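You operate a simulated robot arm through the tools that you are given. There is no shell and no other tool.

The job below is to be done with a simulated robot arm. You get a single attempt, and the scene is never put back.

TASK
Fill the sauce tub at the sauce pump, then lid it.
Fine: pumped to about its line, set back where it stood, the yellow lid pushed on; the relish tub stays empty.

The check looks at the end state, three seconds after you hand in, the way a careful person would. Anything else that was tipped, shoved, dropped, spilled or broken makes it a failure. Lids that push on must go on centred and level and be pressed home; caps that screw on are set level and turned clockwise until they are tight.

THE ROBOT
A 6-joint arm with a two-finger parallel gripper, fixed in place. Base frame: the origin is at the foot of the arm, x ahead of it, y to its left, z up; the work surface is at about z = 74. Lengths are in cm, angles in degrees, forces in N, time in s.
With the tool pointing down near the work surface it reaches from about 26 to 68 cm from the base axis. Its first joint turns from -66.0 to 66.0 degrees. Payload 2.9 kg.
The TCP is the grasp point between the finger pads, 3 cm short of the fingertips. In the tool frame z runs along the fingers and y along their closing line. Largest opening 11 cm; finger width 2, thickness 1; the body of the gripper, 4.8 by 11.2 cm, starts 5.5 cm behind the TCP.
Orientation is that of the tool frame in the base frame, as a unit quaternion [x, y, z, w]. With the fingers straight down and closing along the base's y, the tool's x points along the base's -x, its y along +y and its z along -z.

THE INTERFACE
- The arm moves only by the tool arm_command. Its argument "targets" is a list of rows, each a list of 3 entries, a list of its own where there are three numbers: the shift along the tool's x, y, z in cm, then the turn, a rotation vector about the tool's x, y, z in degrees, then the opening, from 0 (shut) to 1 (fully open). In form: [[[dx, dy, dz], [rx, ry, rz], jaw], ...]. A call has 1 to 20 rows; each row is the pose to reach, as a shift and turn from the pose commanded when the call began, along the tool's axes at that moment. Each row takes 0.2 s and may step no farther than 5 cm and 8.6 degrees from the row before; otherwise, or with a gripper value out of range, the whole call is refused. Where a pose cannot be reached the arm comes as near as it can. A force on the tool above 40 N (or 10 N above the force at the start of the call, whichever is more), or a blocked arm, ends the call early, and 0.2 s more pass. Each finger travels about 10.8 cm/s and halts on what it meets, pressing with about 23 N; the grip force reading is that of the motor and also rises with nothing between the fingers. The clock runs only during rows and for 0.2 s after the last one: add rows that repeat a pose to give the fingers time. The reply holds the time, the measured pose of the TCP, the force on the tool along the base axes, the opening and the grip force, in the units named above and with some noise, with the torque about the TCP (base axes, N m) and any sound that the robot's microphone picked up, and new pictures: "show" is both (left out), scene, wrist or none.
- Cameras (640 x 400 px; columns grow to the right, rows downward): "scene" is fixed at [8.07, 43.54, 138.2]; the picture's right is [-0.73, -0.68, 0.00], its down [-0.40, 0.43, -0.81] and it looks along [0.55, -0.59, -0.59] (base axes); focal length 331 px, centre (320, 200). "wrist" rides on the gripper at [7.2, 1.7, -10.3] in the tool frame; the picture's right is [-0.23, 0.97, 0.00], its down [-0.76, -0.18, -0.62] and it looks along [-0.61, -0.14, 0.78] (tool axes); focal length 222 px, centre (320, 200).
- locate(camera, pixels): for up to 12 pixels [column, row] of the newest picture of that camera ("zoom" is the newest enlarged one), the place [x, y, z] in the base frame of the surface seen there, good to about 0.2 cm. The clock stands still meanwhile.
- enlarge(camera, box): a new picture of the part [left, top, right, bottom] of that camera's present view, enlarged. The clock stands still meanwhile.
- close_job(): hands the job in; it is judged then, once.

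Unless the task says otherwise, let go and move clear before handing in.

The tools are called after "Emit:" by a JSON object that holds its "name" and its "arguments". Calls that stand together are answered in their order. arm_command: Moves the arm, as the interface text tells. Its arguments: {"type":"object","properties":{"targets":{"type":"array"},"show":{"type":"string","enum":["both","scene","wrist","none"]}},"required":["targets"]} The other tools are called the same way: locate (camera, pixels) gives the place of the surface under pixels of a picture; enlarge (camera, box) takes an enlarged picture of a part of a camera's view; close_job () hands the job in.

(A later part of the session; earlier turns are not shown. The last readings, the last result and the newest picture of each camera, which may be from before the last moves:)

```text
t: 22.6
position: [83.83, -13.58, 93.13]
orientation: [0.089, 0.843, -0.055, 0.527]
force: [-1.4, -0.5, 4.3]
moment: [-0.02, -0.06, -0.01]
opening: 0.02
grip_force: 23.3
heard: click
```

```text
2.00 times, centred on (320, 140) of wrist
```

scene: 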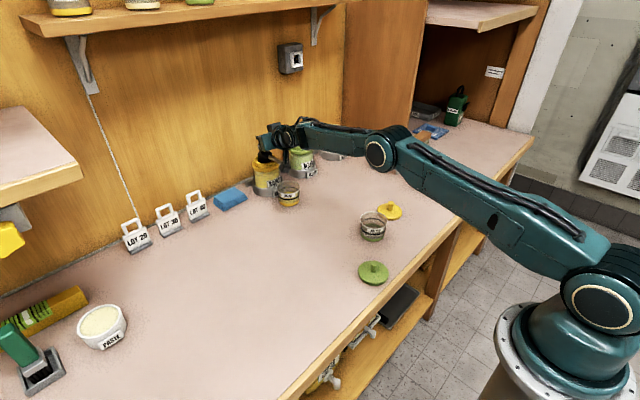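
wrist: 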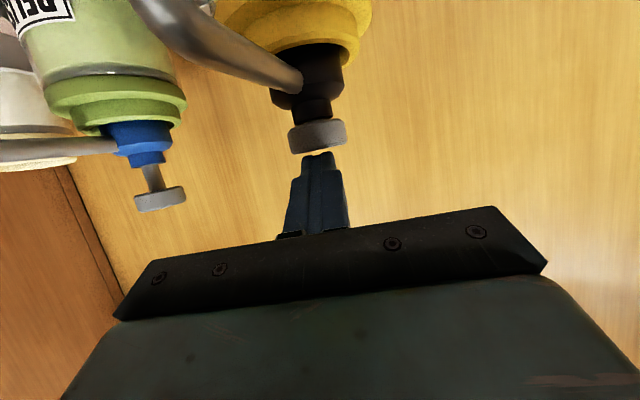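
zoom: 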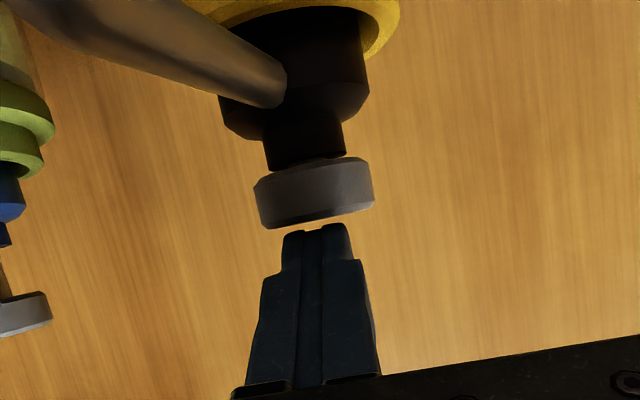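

A click was heard at the bottom of the stroke and yellow sauce shows inside the tub at (405,335) of the zoom. I'll raise the fingers 2.4 cm so that the head can return, and check the level.

Emit:
{"name": "arm_command", "arguments": {"targets": [[[-0.539, 0, -0.263], [0, 0, 0], 0], [[-1.079, 0, -0.526], [0, 0, 0], 0], [[-1.618, 0, -0.789], [0, 0, 0], 0], [[-2.157, 0, -1.052], [0, 0, 0], 0], [[-2.157, 0, -1.052], [0, 0, 0], 0], [[-2.157, 0, -1.052], [0, 0, 0], 0]]}}

Emit:
{"name": "enlarge", "arguments": {"camera": "scene", "box": [260, 160, 320, 220]}}

Emit:
{"name": "enlarge", "arguments": {"camera": "wrist", "box": [240, 40, 400, 240]}}

```text
t: 24.0
position: [83.8, -13.65, 95.28]
orientation: [0.089, 0.844, -0.055, 0.527]
force: [-0.4, -0.2, -0.7]
moment: [0.01, 0.01, 0.03]
opening: 0.0
grip_force: 23.2
```

scene: 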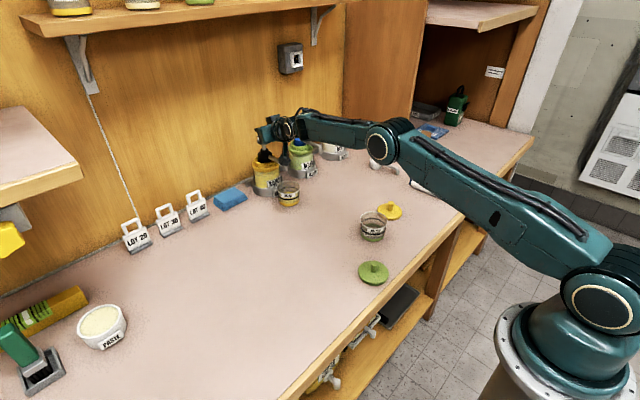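
wrist: 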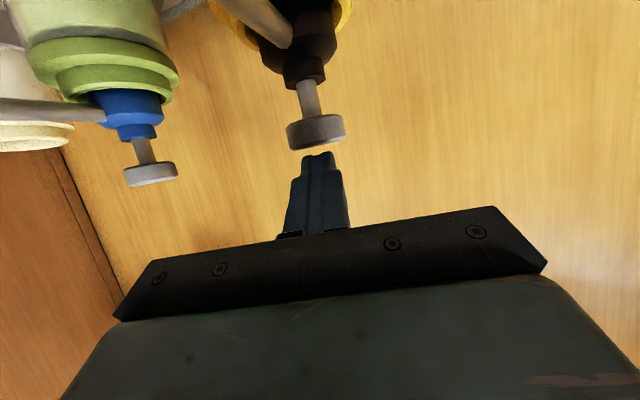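

```text
6.67 times, centred on (290, 190) of scene
```

zoom: 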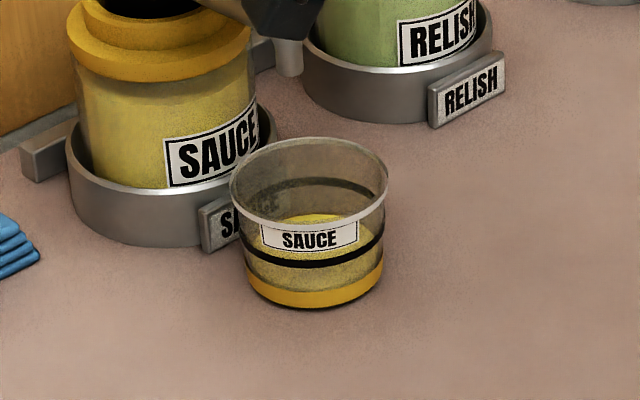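

```text
2.00 times, centred on (320, 140) of wrist
```

zoom: 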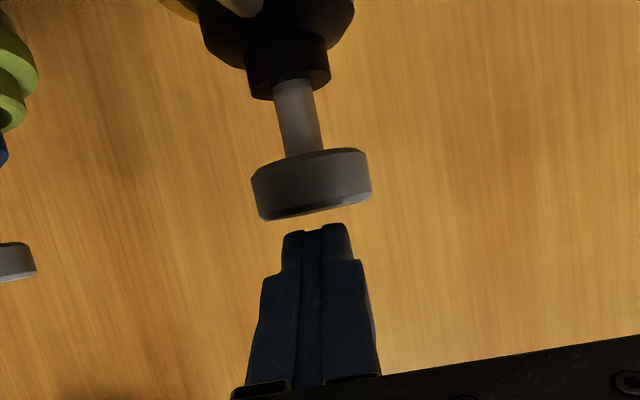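

The head returned fully and the sauce level is still well below the ring (surface's back edge at (318,214), ring's back at row 180). I'll locate the surface to gauge the level.

Emit:
{"name": "enlarge", "arguments": {"camera": "scene", "box": [270, 175, 306, 211]}}

```text
11.11 times, centred on (288, 193) of scene
```

zoom: 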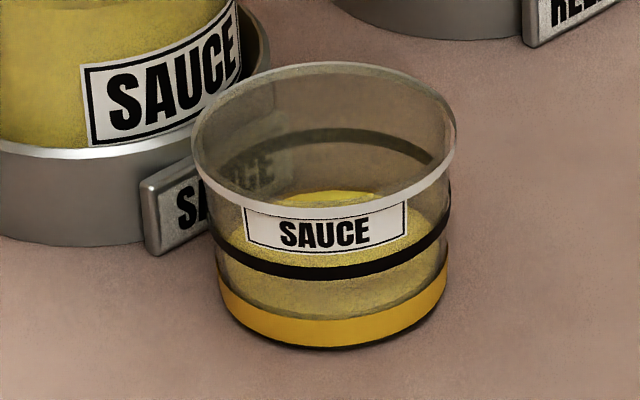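

Emit:
{"name": "locate", "arguments": {"camera": "zoom", "pixels": [[335, 195], [345, 200], [310, 197], [420, 215], [330, 290], [330, 133], [340, 272], [330, 65], [450, 150], [325, 320]]}}

```text
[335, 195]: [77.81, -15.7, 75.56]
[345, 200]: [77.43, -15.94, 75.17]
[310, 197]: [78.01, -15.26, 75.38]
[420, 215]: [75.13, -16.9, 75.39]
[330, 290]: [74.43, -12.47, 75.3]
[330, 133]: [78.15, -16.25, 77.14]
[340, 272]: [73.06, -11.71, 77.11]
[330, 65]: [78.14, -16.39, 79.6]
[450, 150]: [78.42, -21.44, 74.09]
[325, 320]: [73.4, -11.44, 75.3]
```

The surface is at z≈75.4 and the line at z≈77.1, so one stroke gives roughly 1 cm. I'll do a second full stroke and release.

Emit:
{"name": "arm_command", "arguments": {"targets": [[[0.27, 0, 0.132], [0, 0, 0], 0], [[0.539, 0, 0.263], [0, 0, 0], 0], [[0.809, 0, 0.395], [0, 0, 0], 0], [[1.079, 0, 0.526], [0, 0, 0], 0], [[1.348, 0, 0.658], [0, 0, 0], 0], [[1.618, 0, 0.789], [0, 0, 0], 0], [[1.798, 0, 0.877], [0, 0, 0], 0], [[1.977, 0, 0.964], [0, 0, 0], 0], [[2.157, 0, 1.052], [0, 0, 0], 0], [[2.157, 0, 1.052], [0, 0, 0], 0], [[1.618, 0, 0.789], [0, 0, 0], 0], [[1.079, 0, 0.526], [0, 0, 0], 0], [[0.539, 0, 0.263], [0, 0, 0], 0], [[0, 0, 0], [0, 0, 0], 0], [[0, 0, 0], [0, 0, 0], 0], [[0, 0, 0], [0, 0, 0], 0]]}}

Emit:
{"name": "enlarge", "arguments": {"camera": "scene", "box": [270, 175, 306, 211]}}

```text
t: 27.4
position: [83.86, -13.5, 95.43]
orientation: [0.089, 0.843, -0.056, 0.527]
force: [-0.8, 0.4, 0.1]
moment: [0.0, 0.0, 0.01]
opening: 0.0
grip_force: 22.8
heard: click
```

scene: 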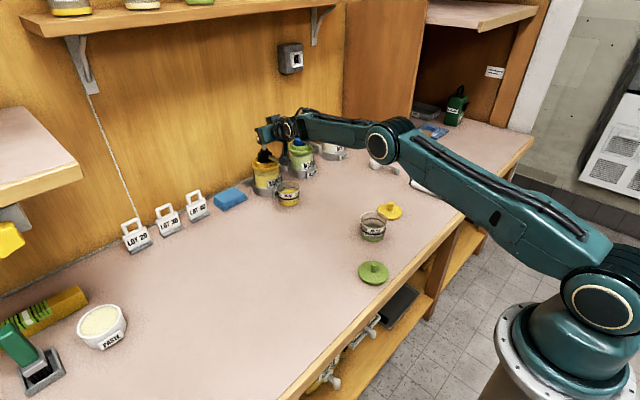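
wrist: 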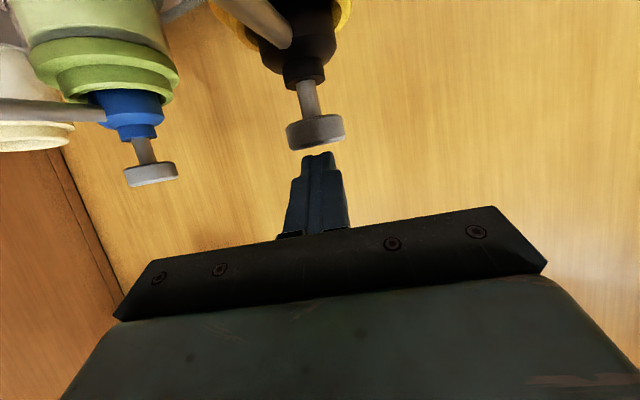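

```text
11.11 times, centred on (288, 193) of scene
```

zoom: 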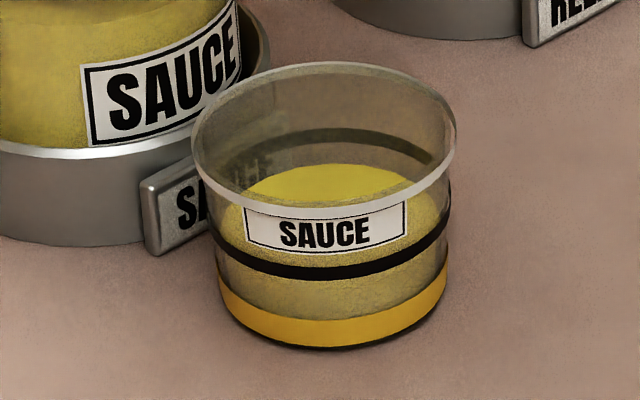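

Emit:
{"name": "locate", "arguments": {"camera": "zoom", "pixels": [[330, 175], [345, 185], [310, 180], [280, 185], [370, 180], [335, 165], [330, 133], [340, 272], [400, 190], [300, 190]]}}

```text
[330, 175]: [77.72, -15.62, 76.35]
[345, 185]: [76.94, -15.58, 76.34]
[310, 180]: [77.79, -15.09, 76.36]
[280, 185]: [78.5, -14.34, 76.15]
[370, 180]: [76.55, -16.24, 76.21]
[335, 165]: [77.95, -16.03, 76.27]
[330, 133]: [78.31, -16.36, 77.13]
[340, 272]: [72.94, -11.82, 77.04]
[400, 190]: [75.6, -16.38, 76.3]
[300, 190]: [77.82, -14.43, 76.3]
```

The level is now z≈76.3, up about 0.93 cm per stroke, so a third stroke should bring it to the line at z≈77.1. I'll do one more identical stroke.

Emit:
{"name": "arm_command", "arguments": {"targets": [[[0.27, 0, 0.132], [0, 0, 0], 0], [[0.539, 0, 0.263], [0, 0, 0], 0], [[0.809, 0, 0.395], [0, 0, 0], 0], [[1.079, 0, 0.526], [0, 0, 0], 0], [[1.348, 0, 0.658], [0, 0, 0], 0], [[1.618, 0, 0.789], [0, 0, 0], 0], [[1.798, 0, 0.877], [0, 0, 0], 0], [[1.977, 0, 0.964], [0, 0, 0], 0], [[2.157, 0, 1.052], [0, 0, 0], 0], [[2.157, 0, 1.052], [0, 0, 0], 0], [[1.618, 0, 0.789], [0, 0, 0], 0], [[1.079, 0, 0.526], [0, 0, 0], 0], [[0.539, 0, 0.263], [0, 0, 0], 0], [[0, 0, 0], [0, 0, 0], 0], [[0, 0, 0], [0, 0, 0], 0], [[0, 0, 0], [0, 0, 0], 0]]}}

Emit:
{"name": "enlarge", "arguments": {"camera": "scene", "box": [270, 175, 306, 211]}}

```text
t: 30.8
position: [83.77, -13.58, 95.38]
orientation: [0.089, 0.843, -0.056, 0.527]
force: [-0.2, -0.1, 0.4]
moment: [-0.01, 0.01, 0.0]
opening: 0.0
grip_force: 22.8
heard: click
```

scene: 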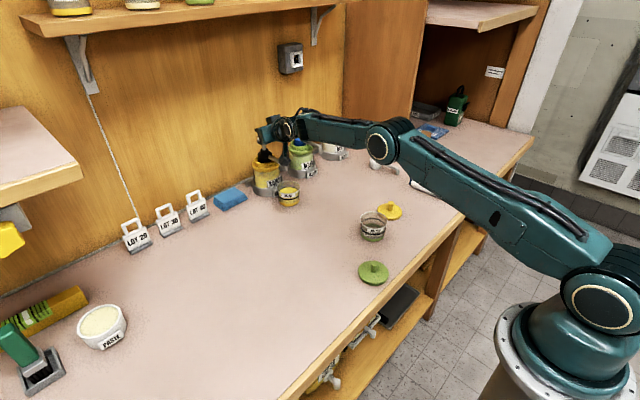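
wrist: 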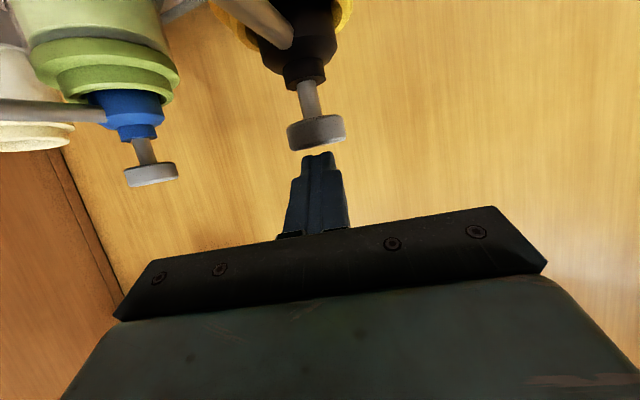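

```text
11.11 times, centred on (288, 193) of scene
```

zoom: 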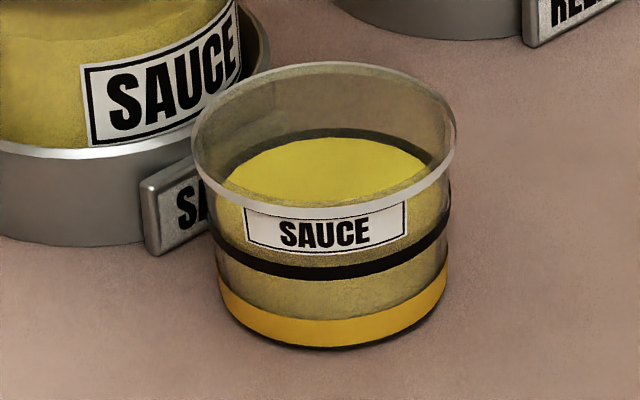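

The sauce surface now just meets the ring all around its back edge, so the fill is right. I'll lift off the pump head and retrace the path back over the approach point.

Emit:
{"name": "locate", "arguments": {"camera": "zoom", "pixels": [[330, 160], [345, 175], [310, 165], [270, 170], [380, 165], [330, 145]]}}

Emit:
{"name": "arm_command", "arguments": {"targets": [[[-1.2, 0, -0.59], [0, 0, 0], 0], [[-2.427, 0, -1.184], [0, 0, 0], 0], [[-1.2, -0.35, -3.75], [0, 0, 0], 0], [[0.2, -0.75, -6.6], [0, 0, 0], 0], [[1.6, -1.15, -9.45], [0, 0, 0], 0], [[3.0, -1.5, -12.3], [0, 0, 0], 0], [[4.465, -1.935, -15.313], [0, 0, 0], 0], [[4.465, -1.935, -15.313], [0, 0, 0], 0]]}}

```text
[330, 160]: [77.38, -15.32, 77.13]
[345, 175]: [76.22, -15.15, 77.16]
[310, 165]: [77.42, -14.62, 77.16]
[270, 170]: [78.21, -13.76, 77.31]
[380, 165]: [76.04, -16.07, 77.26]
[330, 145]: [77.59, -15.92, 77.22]
```

```text
t: 32.6
position: [67.79, -12.21, 98.11]
orientation: [0.088, 0.843, -0.055, 0.527]
force: [0.9, 0.4, 0.3]
moment: [0.0, -0.03, 0.02]
opening: 0.02
grip_force: 22.6
```

scene: 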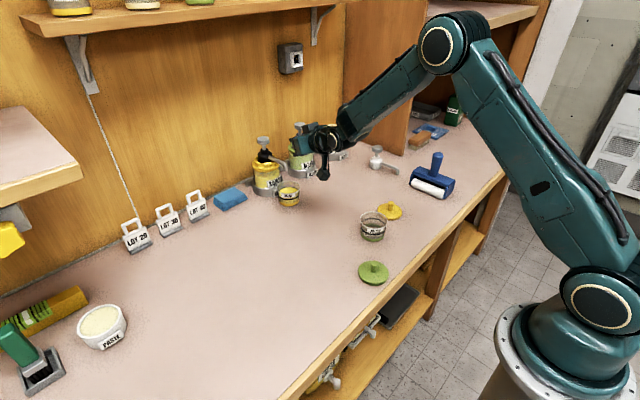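
wrist: 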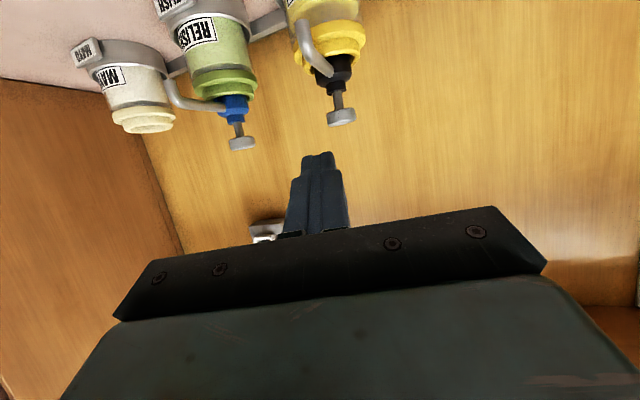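

The level reads z≈77.15 against the line at 77.1, and the arm is clear. I'll tilt back to 40° and open the jaws.

Emit:
{"name": "arm_command", "arguments": {"targets": [[[0, 0, 0], [0, 8, 0], 0.3], [[0, 0, 0], [0, 16, 0], 0.6], [[0, 0, 0], [0, 24, 0], 1], [[0, 0, 0], [0, 24, 0], 1], [[0, 0, 0], [0, 24, 0], 1], [[0, 0, 0], [0, 24, 0], 1]]}}

Emit:
{"name": "enlarge", "arguments": {"camera": "wrist", "box": [240, 0, 400, 100]}}

```text
t: 34.0
position: [68.01, -12.29, 98.02]
orientation: [0.098, 0.935, -0.035, 0.34]
force: [0.1, -0.1, 0.7]
moment: [0.07, 0.01, 0.0]
opening: 10.99
grip_force: 0.1
```

scene: 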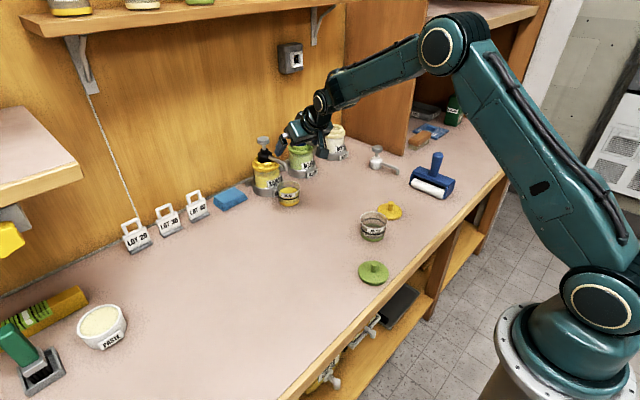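
wrist: 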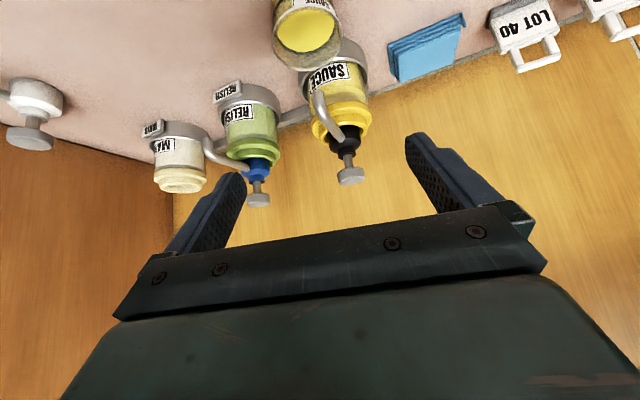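

```text
4.00 times, centred on (320, 50) of wrist
```

zoom: 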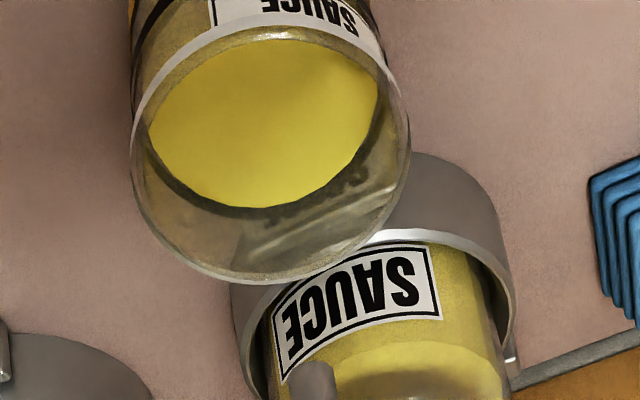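

The filled tub is visible at (306,30) in the wrist view with the jaws open. I'll go down 20 cm at the backed-off spot, then forward 8 cm slowly to straddle the tub again.

Emit:
{"name": "arm_command", "arguments": {"targets": [[[2.571, 0, 3.064], [0, 0, 0], 1], [[5.142, 0, 6.128], [0, 0, 0], 1], [[7.713, 0, 9.192], [0, 0, 0], 1], [[10.284, 0, 12.256], [0, 0, 0], 1], [[11.57, 0, 13.788], [0, 0, 0], 1], [[12.856, 0, 15.32], [0, 0, 0], 1], [[11.324, 0, 16.606], [0, 0, 0], 1], [[9.792, 0, 17.891], [0, 0, 0], 1], [[8.26, 0, 19.177], [0, 0, 0], 1], [[6.728, 0, 20.462], [0, 0, 0], 1], [[6.728, 0, 20.462], [0, 0, 0], 1]]}}

```text
t: 36.4
position: [75.8, -13.87, 78.11]
orientation: [0.098, 0.934, -0.035, 0.341]
force: [-0.6, 0.8, -0.4]
moment: [-0.04, 0.0, 0.0]
opening: 10.99
grip_force: 0.1
```

scene: 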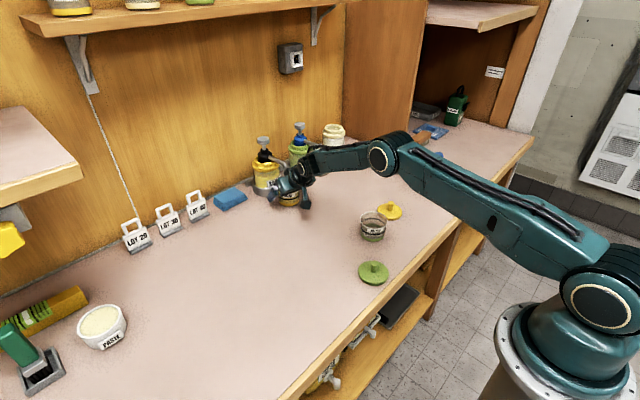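
wrist: 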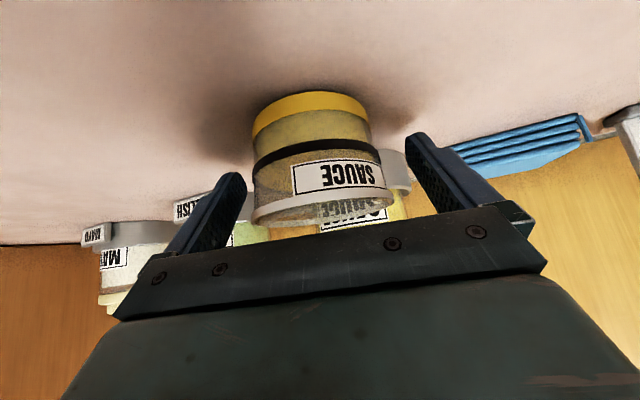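

The view matches the earlier release pose exactly, with the tub between the fingers. I'll close the jaws gently and lift 0.8 cm slowly.

Emit:
{"name": "arm_command", "arguments": {"targets": [[[0, 0, 0], [0, 0, 0], 0.9], [[0, 0, 0], [0, 0, 0], 0.8], [[0, 0, 0], [0, 0, 0], 0.72], [[0, 0, 0], [0, 0, 0], 0.67], [[0, 0, 0], [0, 0, 0], 0.64], [[0, 0, 0], [0, 0, 0], 0.61], [[0, 0, 0], [0, 0, 0], 0.58], [[0, 0, 0], [0, 0, 0], 0.55], [[0, 0, 0], [0, 0, 0], 0.55], [[0, 0, 0], [0, 0, 0], 0.55]], "show": "wrist"}}

Emit:
{"name": "arm_command", "arguments": {"targets": [[[-0.064, 0, -0.077], [0, 0, 0], 0.55], [[-0.16, 0, -0.192], [0, 0, 0], 0.55], [[-0.289, 0, -0.345], [0, 0, 0], 0.55], [[-0.418, 0, -0.498], [0, 0, 0], 0.55], [[-0.514, 0, -0.613], [0, 0, 0], 0.55], [[-0.514, 0, -0.613], [0, 0, 0], 0.55]]}}

```text
t: 38.6
position: [75.8, -13.89, 78.01]
orientation: [0.098, 0.934, -0.036, 0.34]
force: [-0.8, 0.0, 0.2]
moment: [-0.08, 0.03, -0.03]
opening: 6.96
grip_force: 23.4
```

wrist: 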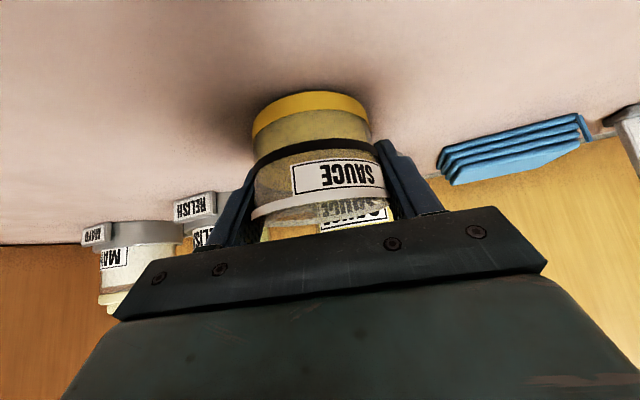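

```text
t: 40.0
position: [75.82, -13.78, 78.75]
orientation: [0.099, 0.934, -0.036, 0.34]
force: [0.2, 0.7, -0.2]
moment: [0.03, 0.02, -0.01]
opening: 6.86
grip_force: 23.1
```

scene: 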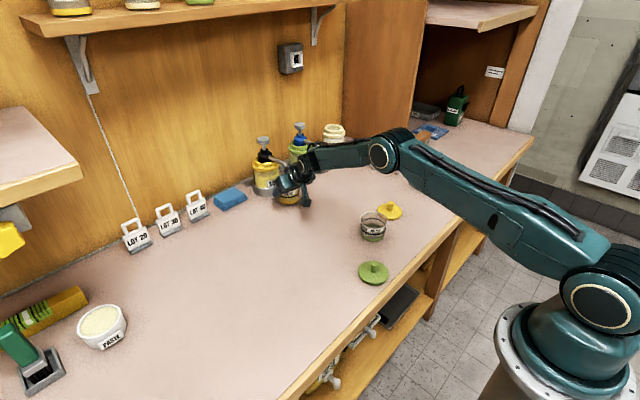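
wrist: 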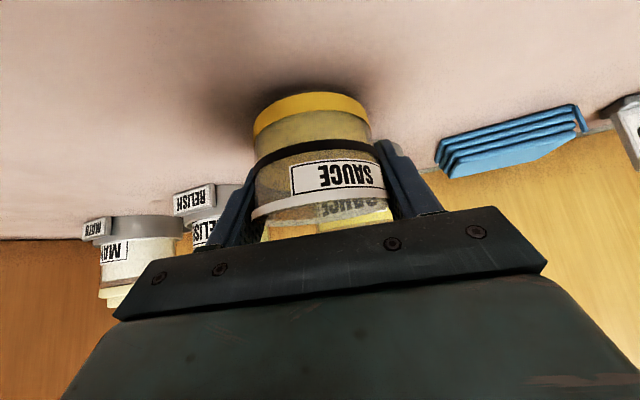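

The filled tub is in hand, level and just off the table. I'll carry it slowly and smoothly back to its original place at the same low height.

Emit:
{"name": "arm_command", "arguments": {"targets": [[[0.089, -0.035, -0.075], [0, 0, 0], 0.55], [[0.343, -0.135, -0.288], [0, 0, 0], 0.55], [[0.745, -0.294, -0.625], [0, 0, 0], 0.55], [[1.274, -0.502, -1.069], [0, 0, 0], 0.55], [[1.911, -0.754, -1.604], [0, 0, 0], 0.55], [[2.646, -1.043, -2.221], [0, 0, 0], 0.55], [[3.455, -1.362, -2.899], [0, 0, 0], 0.55], [[4.312, -1.701, -3.619], [0, 0, 0], 0.55], [[5.207, -2.053, -4.369], [0, 0, 0], 0.55], [[6.126, -2.416, -5.141], [0, 0, 0], 0.55], [[7.044, -2.778, -5.912], [0, 0, 0], 0.55], [[7.939, -3.13, -6.662], [0, 0, 0], 0.55], [[8.796, -3.469, -7.382], [0, 0, 0], 0.55], [[9.605, -3.788, -8.06], [0, 0, 0], 0.55], [[10.34, -4.077, -8.677], [0, 0, 0], 0.55], [[10.977, -4.329, -9.212], [0, 0, 0], 0.55], [[11.506, -4.537, -9.656], [0, 0, 0], 0.55], [[11.908, -4.696, -9.993], [0, 0, 0], 0.55], [[12.162, -4.796, -10.206], [0, 0, 0], 0.55], [[12.251, -4.831, -10.281], [0, 0, 0], 0.55]]}}

```text
t: 44.2
position: [59.15, -15.31, 78.8]
orientation: [0.099, 0.934, -0.036, 0.34]
force: [-0.4, -0.7, -1.9]
moment: [-0.02, 0.01, 0.02]
opening: 6.87
grip_force: 23.0
```

scene: 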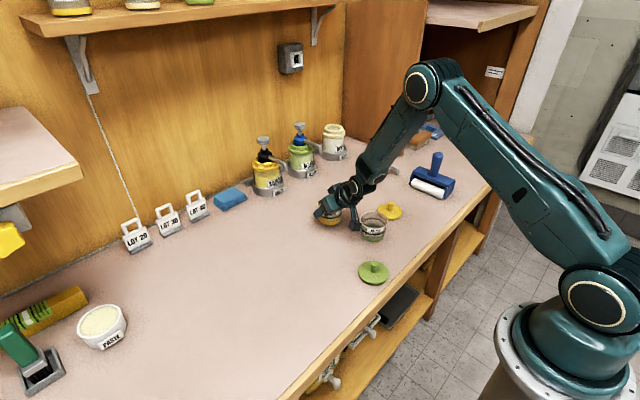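
wrist: 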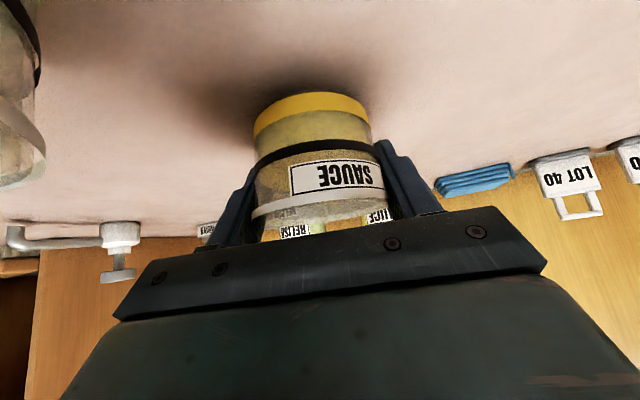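

Back over the original spot (59.15, -15.3). I'll lower 0.8 cm gently, then open the jaws slowly.

Emit:
{"name": "arm_command", "arguments": {"targets": [[[0.129, 0, 0.153], [0, 0, 0], 0.55], [[0.257, 0, 0.306], [0, 0, 0], 0.55], [[0.386, 0, 0.46], [0, 0, 0], 0.55], [[0.482, 0, 0.575], [0, 0, 0], 0.55], [[0.514, 0, 0.613], [0, 0, 0], 0.55], [[0.514, 0, 0.613], [0, 0, 0], 0.55]], "show": "none"}}

Emit:
{"name": "arm_command", "arguments": {"targets": [[[0, 0, 0], [0, 0, 0], 0.62], [[0, 0, 0], [0, 0, 0], 0.64], [[0, 0, 0], [0, 0, 0], 0.67], [[0, 0, 0], [0, 0, 0], 0.72], [[0, 0, 0], [0, 0, 0], 0.8], [[0, 0, 0], [0, 0, 0], 0.9], [[0, 0, 0], [0, 0, 0], 1], [[0, 0, 0], [0, 0, 0], 1]]}}

```text
t: 45.6
position: [59.25, -15.3, 78.14]
orientation: [0.099, 0.934, -0.037, 0.341]
force: [-1.3, 0.3, 3.9]
moment: [-0.12, 0.09, -0.02]
opening: 6.83
grip_force: 22.7
```

```text
t: 47.4
position: [59.07, -15.27, 78.06]
orientation: [0.099, 0.934, -0.036, 0.341]
force: [0.0, 0.8, -0.7]
moment: [0.01, 0.0, 0.0]
opening: 11.01
grip_force: 0.0
```

scene: 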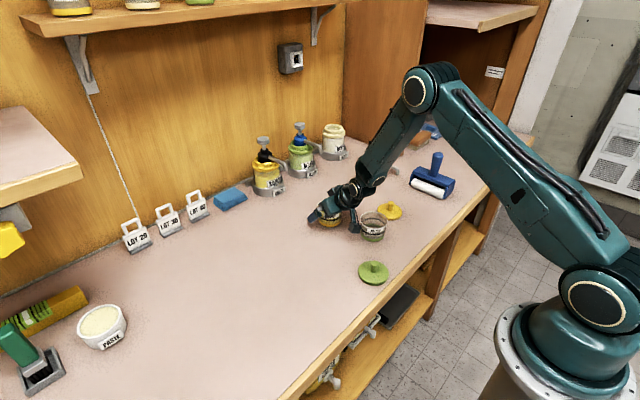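
wrist: 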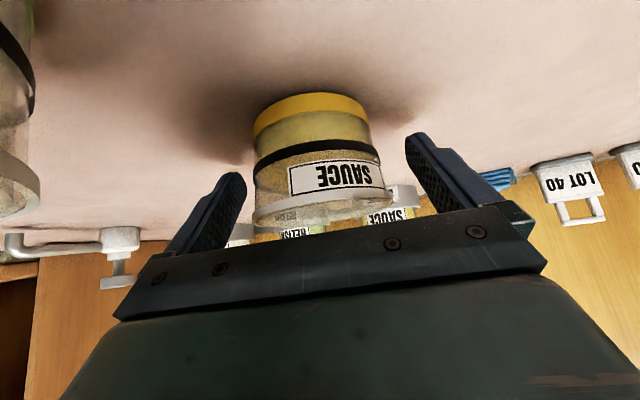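

The tub stands released at its original spot. I'll rise 16 cm straight up, then tilt the tool back to vertical.

Emit:
{"name": "arm_command", "arguments": {"targets": [[[-1.286, 0, -1.532], [0, 0, 0], 1], [[-2.571, 0, -3.064], [0, 0, 0], 1], [[-5.142, 0, -6.128], [0, 0, 0], 1], [[-7.713, 0, -9.192], [0, 0, 0], 1], [[-10.284, 0, -12.256], [0, 0, 0], 1], [[-10.284, 0, -12.256], [0, 8, 0], 1], [[-10.284, 0, -12.256], [0, 16, 0], 1], [[-10.284, 0, -12.256], [0, 24, 0], 1], [[-10.284, 0, -12.256], [0, 32, 0], 1], [[-10.284, 0, -12.256], [0, 40, 0], 1], [[-10.284, 0, -12.256], [0, 40, 0], 1]]}}

Emit:
{"name": "enlarge", "arguments": {"camera": "scene", "box": [305, 190, 415, 260]}}

```text
t: 49.8
position: [59.11, -15.18, 94.1]
orientation: [0.105, 0.994, 0.0, -0.001]
force: [0.9, -0.1, -0.2]
moment: [-0.04, 0.02, 0.0]
opening: 11.01
grip_force: 0.0
```

scene: 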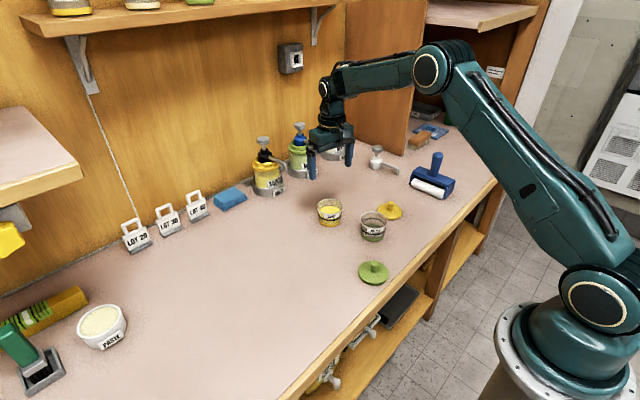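
wrist: 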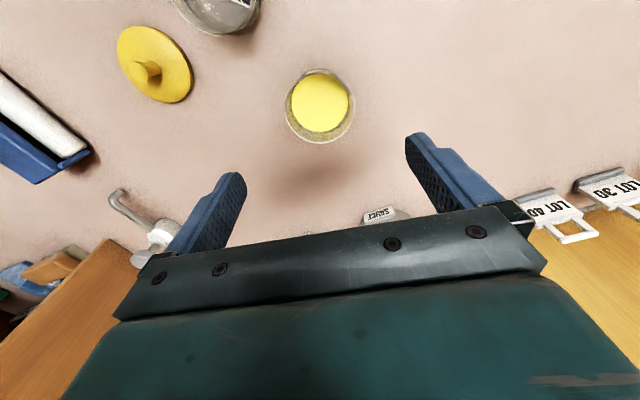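

```text
5.71 times, centred on (360, 225) of scene
```

zoom: 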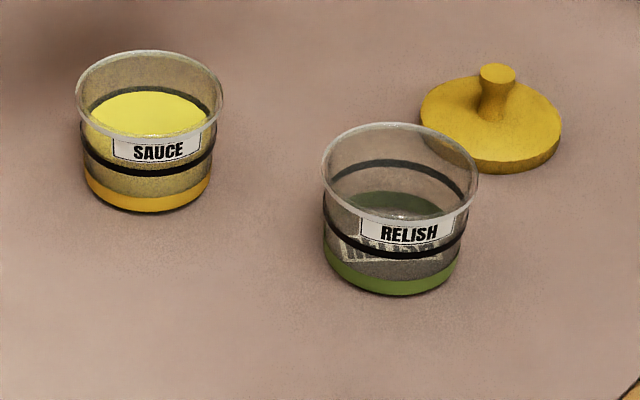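

The sauce tub is back, filled to its line, and the relish tub is untouched. I'll enlarge the wrist view to measure the tub rim and lid centres.

Emit:
{"name": "enlarge", "arguments": {"camera": "wrist", "box": [270, 55, 370, 155]}}

Emit:
{"name": "enlarge", "arguments": {"camera": "wrist", "box": [105, 15, 205, 115]}}

```text
4.00 times, centred on (320, 105) of wrist
```

zoom: 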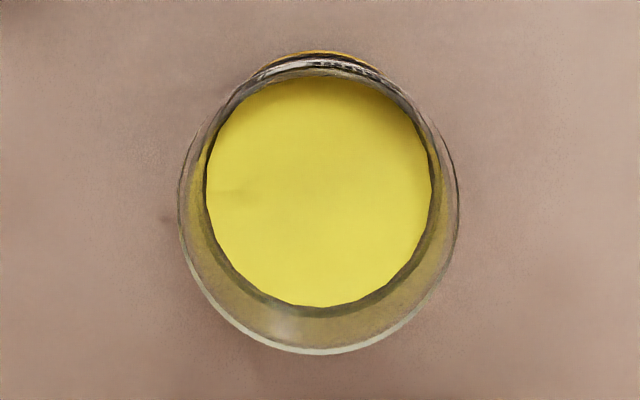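

```text
4.00 times, centred on (155, 65) of wrist
```

zoom: 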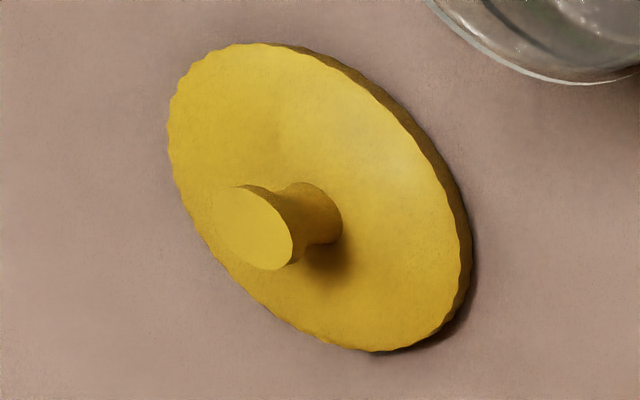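

The lid's knob top is centred near (252,228) and its disc spans (168–470, 42–350) in the zoom. I'll locate points on the lid.

Emit:
{"name": "locate", "arguments": {"camera": "zoom", "pixels": [[252, 228], [225, 205], [285, 255], [240, 190], [280, 268], [175, 110], [455, 240], [240, 50], [370, 340], [350, 80], [230, 280], [330, 150]]}}

Emit:
{"name": "enlarge", "arguments": {"camera": "wrist", "box": [270, 55, 370, 155]}}

```text
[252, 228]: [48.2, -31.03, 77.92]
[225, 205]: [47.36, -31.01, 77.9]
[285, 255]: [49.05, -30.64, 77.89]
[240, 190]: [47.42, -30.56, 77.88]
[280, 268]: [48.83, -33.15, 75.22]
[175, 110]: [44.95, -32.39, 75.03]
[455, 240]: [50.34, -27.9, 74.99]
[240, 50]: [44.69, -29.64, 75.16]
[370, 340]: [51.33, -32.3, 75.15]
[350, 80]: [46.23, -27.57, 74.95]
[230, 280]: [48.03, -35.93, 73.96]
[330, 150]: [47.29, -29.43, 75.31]
```

```text
4.00 times, centred on (320, 105) of wrist
```

zoom: 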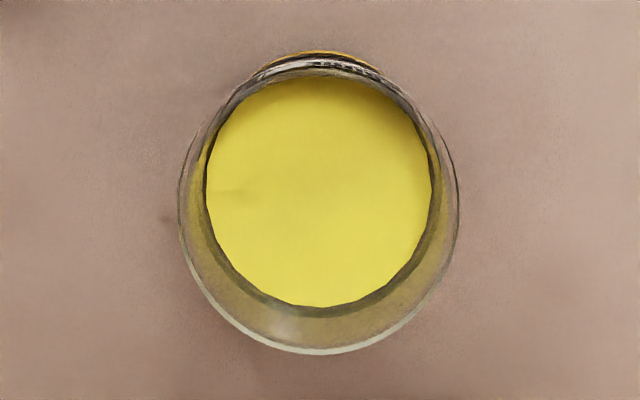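

Lid centre is near (48.15,-30.95) with its top at z≈75.2 and knob top at z≈77.9. Now I'll locate the tub's rim and sauce-surface edges in the new zoom.

Emit:
{"name": "locate", "arguments": {"camera": "zoom", "pixels": [[318, 351], [181, 205], [458, 200], [320, 75], [230, 310], [410, 310], [207, 190], [434, 190], [318, 303], [318, 85], [215, 120], [425, 120]]}}

```text
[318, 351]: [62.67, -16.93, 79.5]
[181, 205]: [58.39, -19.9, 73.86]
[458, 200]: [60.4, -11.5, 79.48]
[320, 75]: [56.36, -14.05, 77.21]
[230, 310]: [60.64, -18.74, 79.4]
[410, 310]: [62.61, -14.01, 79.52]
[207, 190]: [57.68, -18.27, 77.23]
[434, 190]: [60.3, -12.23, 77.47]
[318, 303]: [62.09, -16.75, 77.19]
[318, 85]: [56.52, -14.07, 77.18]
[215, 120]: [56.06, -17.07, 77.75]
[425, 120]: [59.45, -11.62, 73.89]
```

The rim and sauce edge points put the tub centre at about (59.15,-15.3), unchanged from the start. I'll move over the yellow lid at height, narrowing the jaws to 4.4 cm.

Emit:
{"name": "arm_command", "arguments": {"targets": [[[1.242, -2.956, 0.3], [0, 0, 0], 0.9], [[2.485, -5.912, 1.0], [0, 0, 0], 0.8], [[3.727, -8.869, 1.8], [0, 0, 0], 0.7], [[4.969, -11.825, 2.6], [0, 0, 0], 0.6], [[6.212, -14.781, 3.4], [0, 0, 0], 0.5], [[7.454, -17.737, 4.0], [0, 0, 0], 0.4], [[7.454, -17.737, 4.0], [0, 0, 0], 0.4], [[7.454, -17.737, 4.0], [0, 0, 0], 0.4]]}}

Emit:
{"name": "enlarge", "arguments": {"camera": "wrist", "box": [220, 20, 420, 220]}}

```text
t: 51.6
position: [48.09, -31.17, 90.18]
orientation: [0.105, 0.995, 0.0, 0.0]
force: [0.2, 0.3, -0.6]
moment: [-0.02, 0.01, -0.01]
opening: 4.38
grip_force: 0.0
```

scene: 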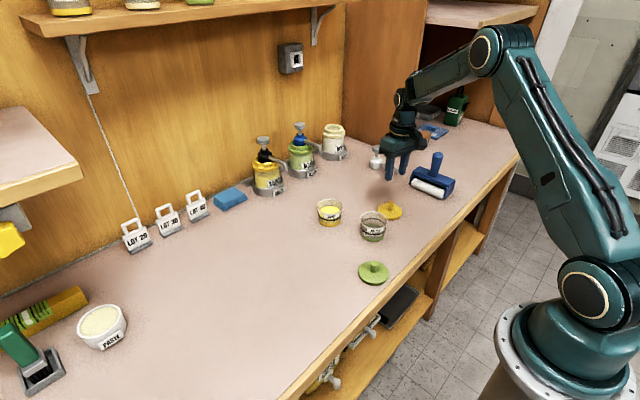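
wrist: 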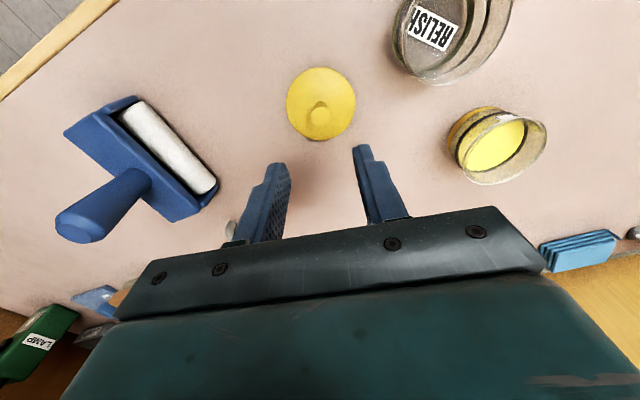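

```text
2.00 times, centred on (320, 120) of wrist
```

zoom: 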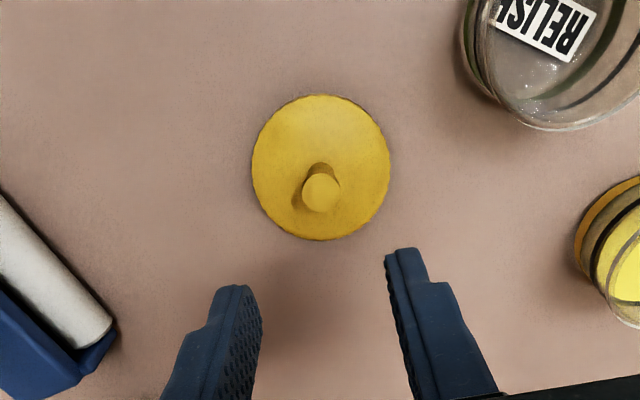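

The knob top is at (320,193) in the zoom, which puts it within 0.1 cm of the TCP axis. I'll descend to put the fingertips about 0.3 cm above the lid's top, either side of the knob.

Emit:
{"name": "arm_command", "arguments": {"targets": [[[0.05, 0.03, 3], [0, 0, 0], 0.4], [[0.1, 0.06, 6], [0, 0, 0], 0.4], [[0.1, 0.06, 9], [0, 0, 0], 0.4], [[0.1, 0.06, 10.4], [0, 0, 0], 0.4], [[0.1, 0.06, 11.3], [0, 0, 0], 0.4], [[0.1, 0.06, 11.3], [0, 0, 0], 0.4]]}}

Emit:
{"name": "enlarge", "arguments": {"camera": "wrist", "box": [220, 100, 420, 225]}}

Emit:
{"name": "enlarge", "arguments": {"camera": "scene", "box": [340, 150, 440, 240]}}

```text
t: 53.0
position: [48.01, -30.93, 78.6]
orientation: [0.105, 0.994, 0.0, -0.001]
force: [-0.1, 0.0, 0.1]
moment: [0.0, -0.01, 0.04]
opening: 4.4
grip_force: 0.1
```

scene: 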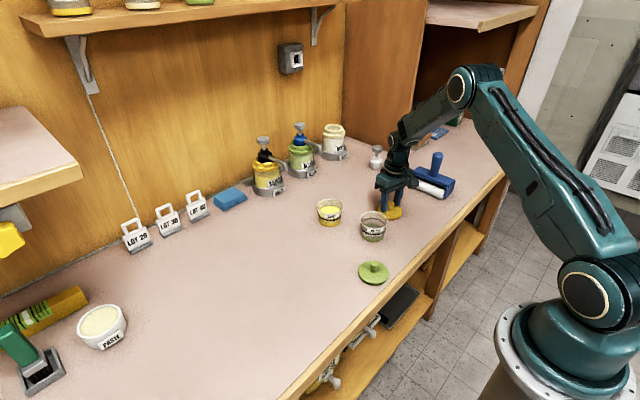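
wrist: 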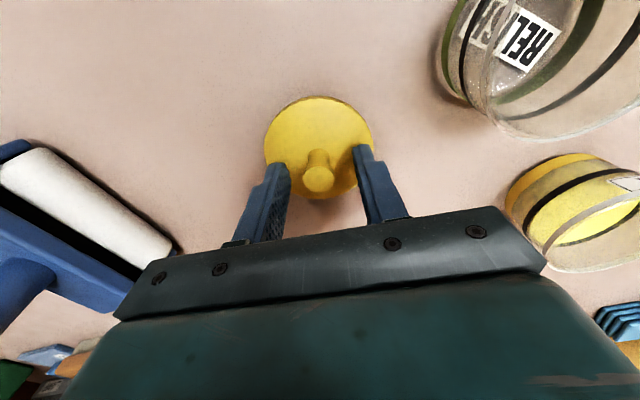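

```text
3.20 times, centred on (320, 162) of wrist
```

zoom: 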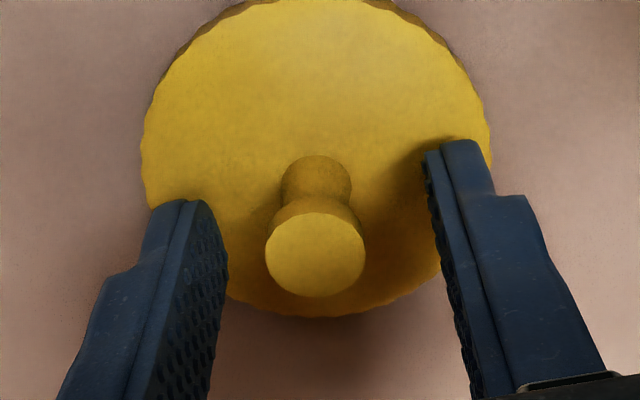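

```text
4.44 times, centred on (390, 195) of scene
```

zoom: 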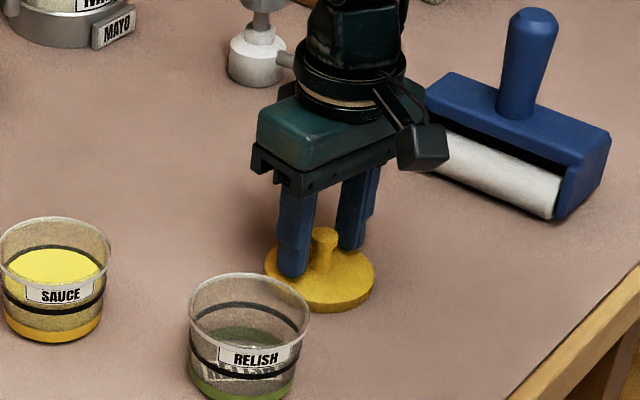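

The knob sits between the fingers (zoom (315,255)) with the tips just above the lid. I'll nudge 0.1 cm and close onto the knob.

Emit:
{"name": "arm_command", "arguments": {"targets": [[[0.1, 0, 0], [0, 0, 0], 0.35], [[0.1, 0, 0], [0, 0, 0], 0.28], [[0.1, 0, 0], [0, 0, 0], 0.22], [[0.1, 0, 0], [0, 0, 0], 0.17], [[0.1, 0, 0], [0, 0, 0], 0.13], [[0.1, 0, 0], [0, 0, 0], 0.1], [[0.1, 0, 0], [0, 0, 0], 0.08], [[0.1, 0, 0], [0, 0, 0], 0.08], [[0.1, 0, 0], [0, 0, 0], 0.08]]}}

Emit:
{"name": "enlarge", "arguments": {"camera": "wrist", "box": [220, 100, 420, 225]}}

```text
t: 55.0
position: [48.1, -30.91, 78.68]
orientation: [0.104, 0.995, -0.001, 0.0]
force: [0.2, 0.4, 0.1]
moment: [-0.04, -0.05, -0.03]
opening: 1.32
grip_force: 23.2
```

scene: 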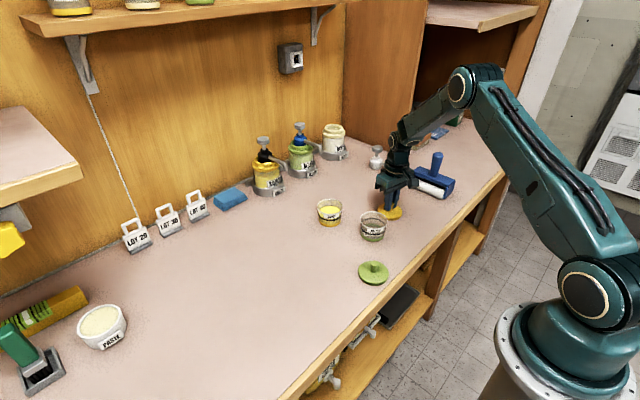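
wrist: 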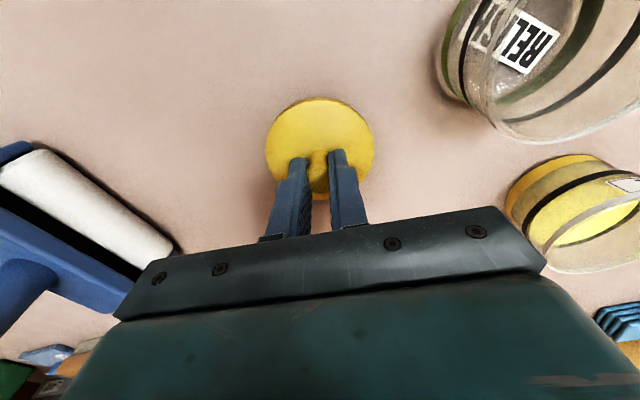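

```text
3.20 times, centred on (320, 162) of wrist
```

zoom: 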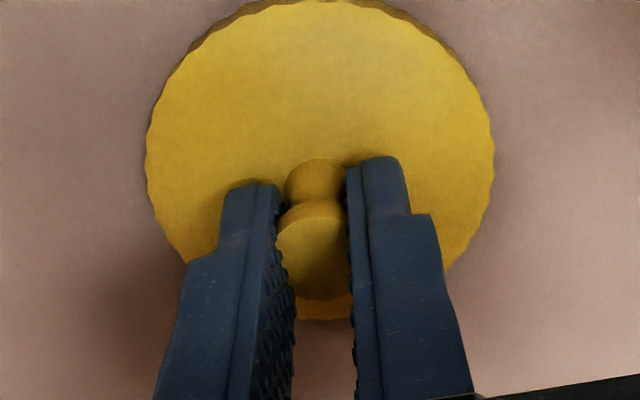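

Knob gripped at 1.32 cm opening. I'll lift slowly 3 cm and check that the lid hangs level.

Emit:
{"name": "arm_command", "arguments": {"targets": [[[0, 0, -0.3], [0, 0, 0], 0.08], [[0, 0, -0.8], [0, 0, 0], 0.08], [[0, 0, -1.5], [0, 0, 0], 0.08], [[0, 0, -2.3], [0, 0, 0], 0.08], [[0, 0, -3.0], [0, 0, 0], 0.08], [[0, 0, -3.0], [0, 0, 0], 0.08]]}}

Emit:
{"name": "enlarge", "arguments": {"camera": "scene", "box": [350, 150, 430, 230]}}

Emit:
{"name": "enlarge", "arguments": {"camera": "wrist", "box": [220, 80, 420, 225]}}

```text
t: 56.4
position: [48.13, -30.93, 81.73]
orientation: [0.105, 0.995, 0.0, -0.001]
force: [0.1, 0.0, 0.0]
moment: [0.02, -0.02, -0.02]
opening: 1.29
grip_force: 23.5
```

scene: 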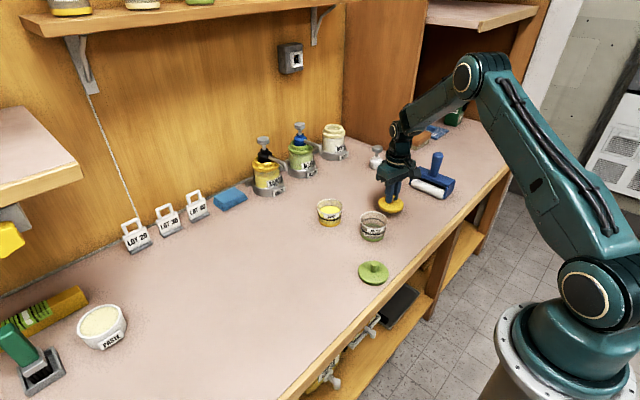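
wrist: 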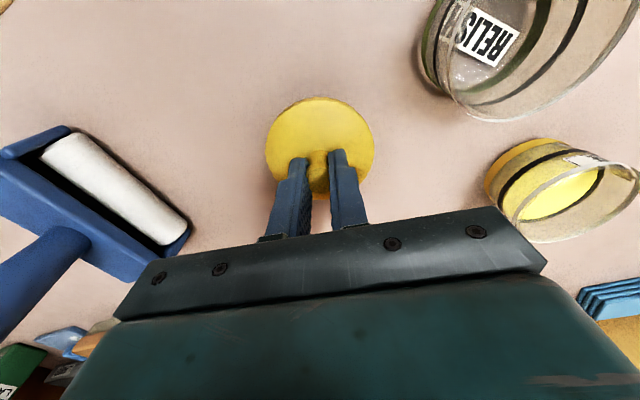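

```text
5.00 times, centred on (390, 190) of scene
```

zoom: 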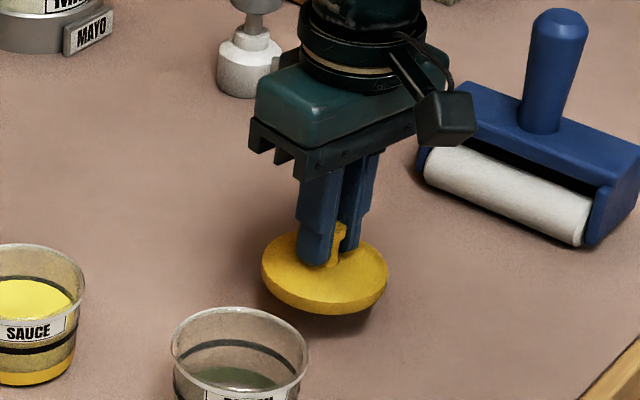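

```text
2.76 times, centred on (320, 152) of wrist
```

zoom: 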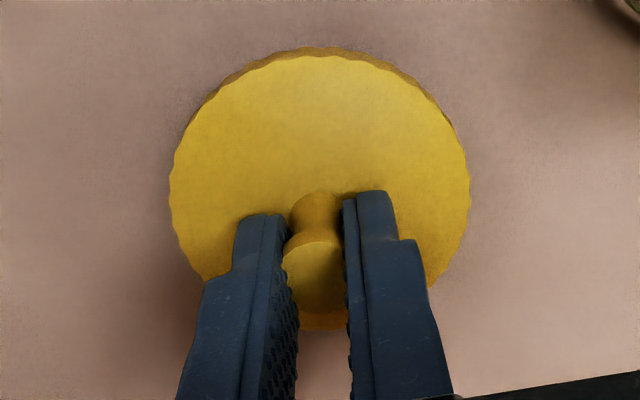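

The lid is lifted. I'll measure lid-top points for levelness and its centre relative to the TCP.

Emit:
{"name": "locate", "arguments": {"camera": "zoom", "pixels": [[180, 180], [460, 180], [320, 65], [235, 95], [405, 95], [325, 323], [190, 240], [455, 235], [250, 150], [390, 150], [315, 255]]}}

```text
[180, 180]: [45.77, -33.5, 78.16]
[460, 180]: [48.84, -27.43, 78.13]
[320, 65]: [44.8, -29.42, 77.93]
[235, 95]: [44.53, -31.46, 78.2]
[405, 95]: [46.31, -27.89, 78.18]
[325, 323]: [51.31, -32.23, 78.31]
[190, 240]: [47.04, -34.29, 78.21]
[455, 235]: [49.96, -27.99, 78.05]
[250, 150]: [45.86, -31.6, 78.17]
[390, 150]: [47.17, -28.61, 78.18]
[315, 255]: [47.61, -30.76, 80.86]
```

The lid is level within about 0.2 cm and centred on the TCP within 0.1 cm. I'll raise it and carry it over the sauce tub, stopping about 4 cm above the rim.

Emit:
{"name": "arm_command", "arguments": {"targets": [[[0, 0, -2.1], [0, 0, 0], 0.08], [[0, 0, -4.2], [0, 0, 0], 0.08], [[-0.4, 0.9, -6.3], [0, 0, 0], 0.08], [[-1.4, 3.2, -6.3], [0, 0, 0], 0.08], [[-2.6, 6.0, -6.3], [0, 0, 0], 0.08], [[-3.9, 8.96, -6.3], [0, 0, 0], 0.08], [[-5.2, 11.95, -6.3], [0, 0, 0], 0.08], [[-6.3, 14.5, -6.3], [0, 0, 0], 0.08], [[-7.2, 16.5, -6.3], [0, 0, 0], 0.08], [[-7.685, 17.663, -6.3], [0, 0, 0], 0.08], [[-7.685, 17.663, -6.3], [0, 0, 0], 0.08]]}}

Emit:
{"name": "enlarge", "arguments": {"camera": "wrist", "box": [220, 50, 420, 225]}}

Emit:
{"name": "enlarge", "arguments": {"camera": "scene", "box": [290, 150, 370, 240]}}

```text
t: 58.8
position: [59.23, -15.22, 87.98]
orientation: [0.105, 0.994, 0.0, 0.0]
force: [1.0, 0.2, 0.0]
moment: [0.01, 0.01, 0.0]
opening: 1.29
grip_force: 23.2
```

scene: 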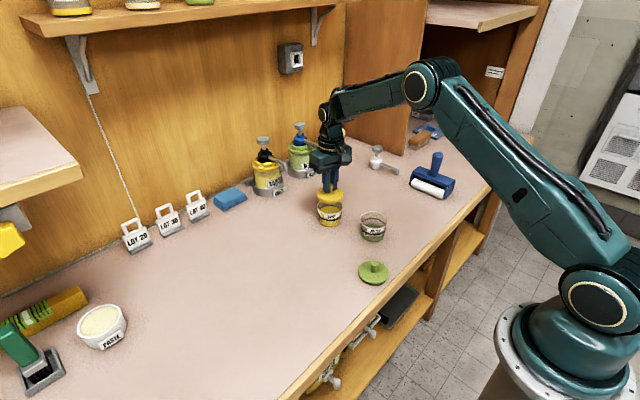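
wrist: 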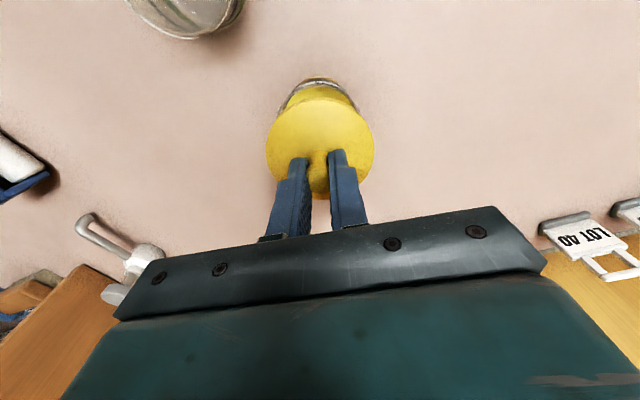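

```text
2.29 times, centred on (320, 138) of wrist
```

zoom: 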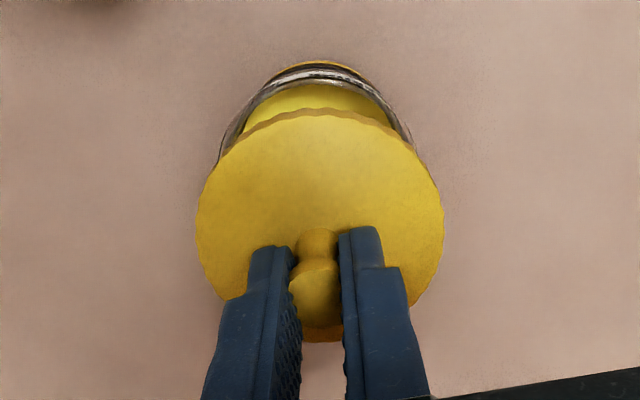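

```text
4.44 times, centred on (330, 195) of scene
```

zoom: 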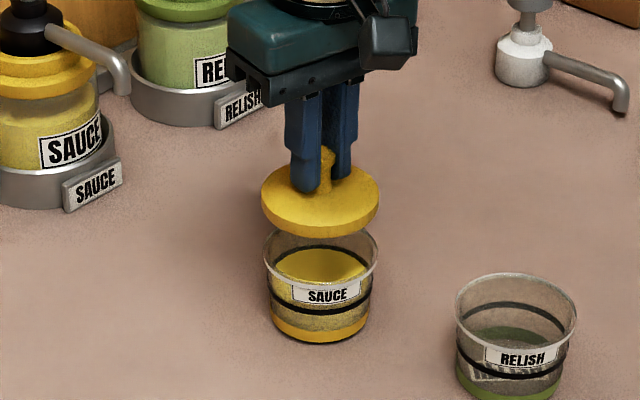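

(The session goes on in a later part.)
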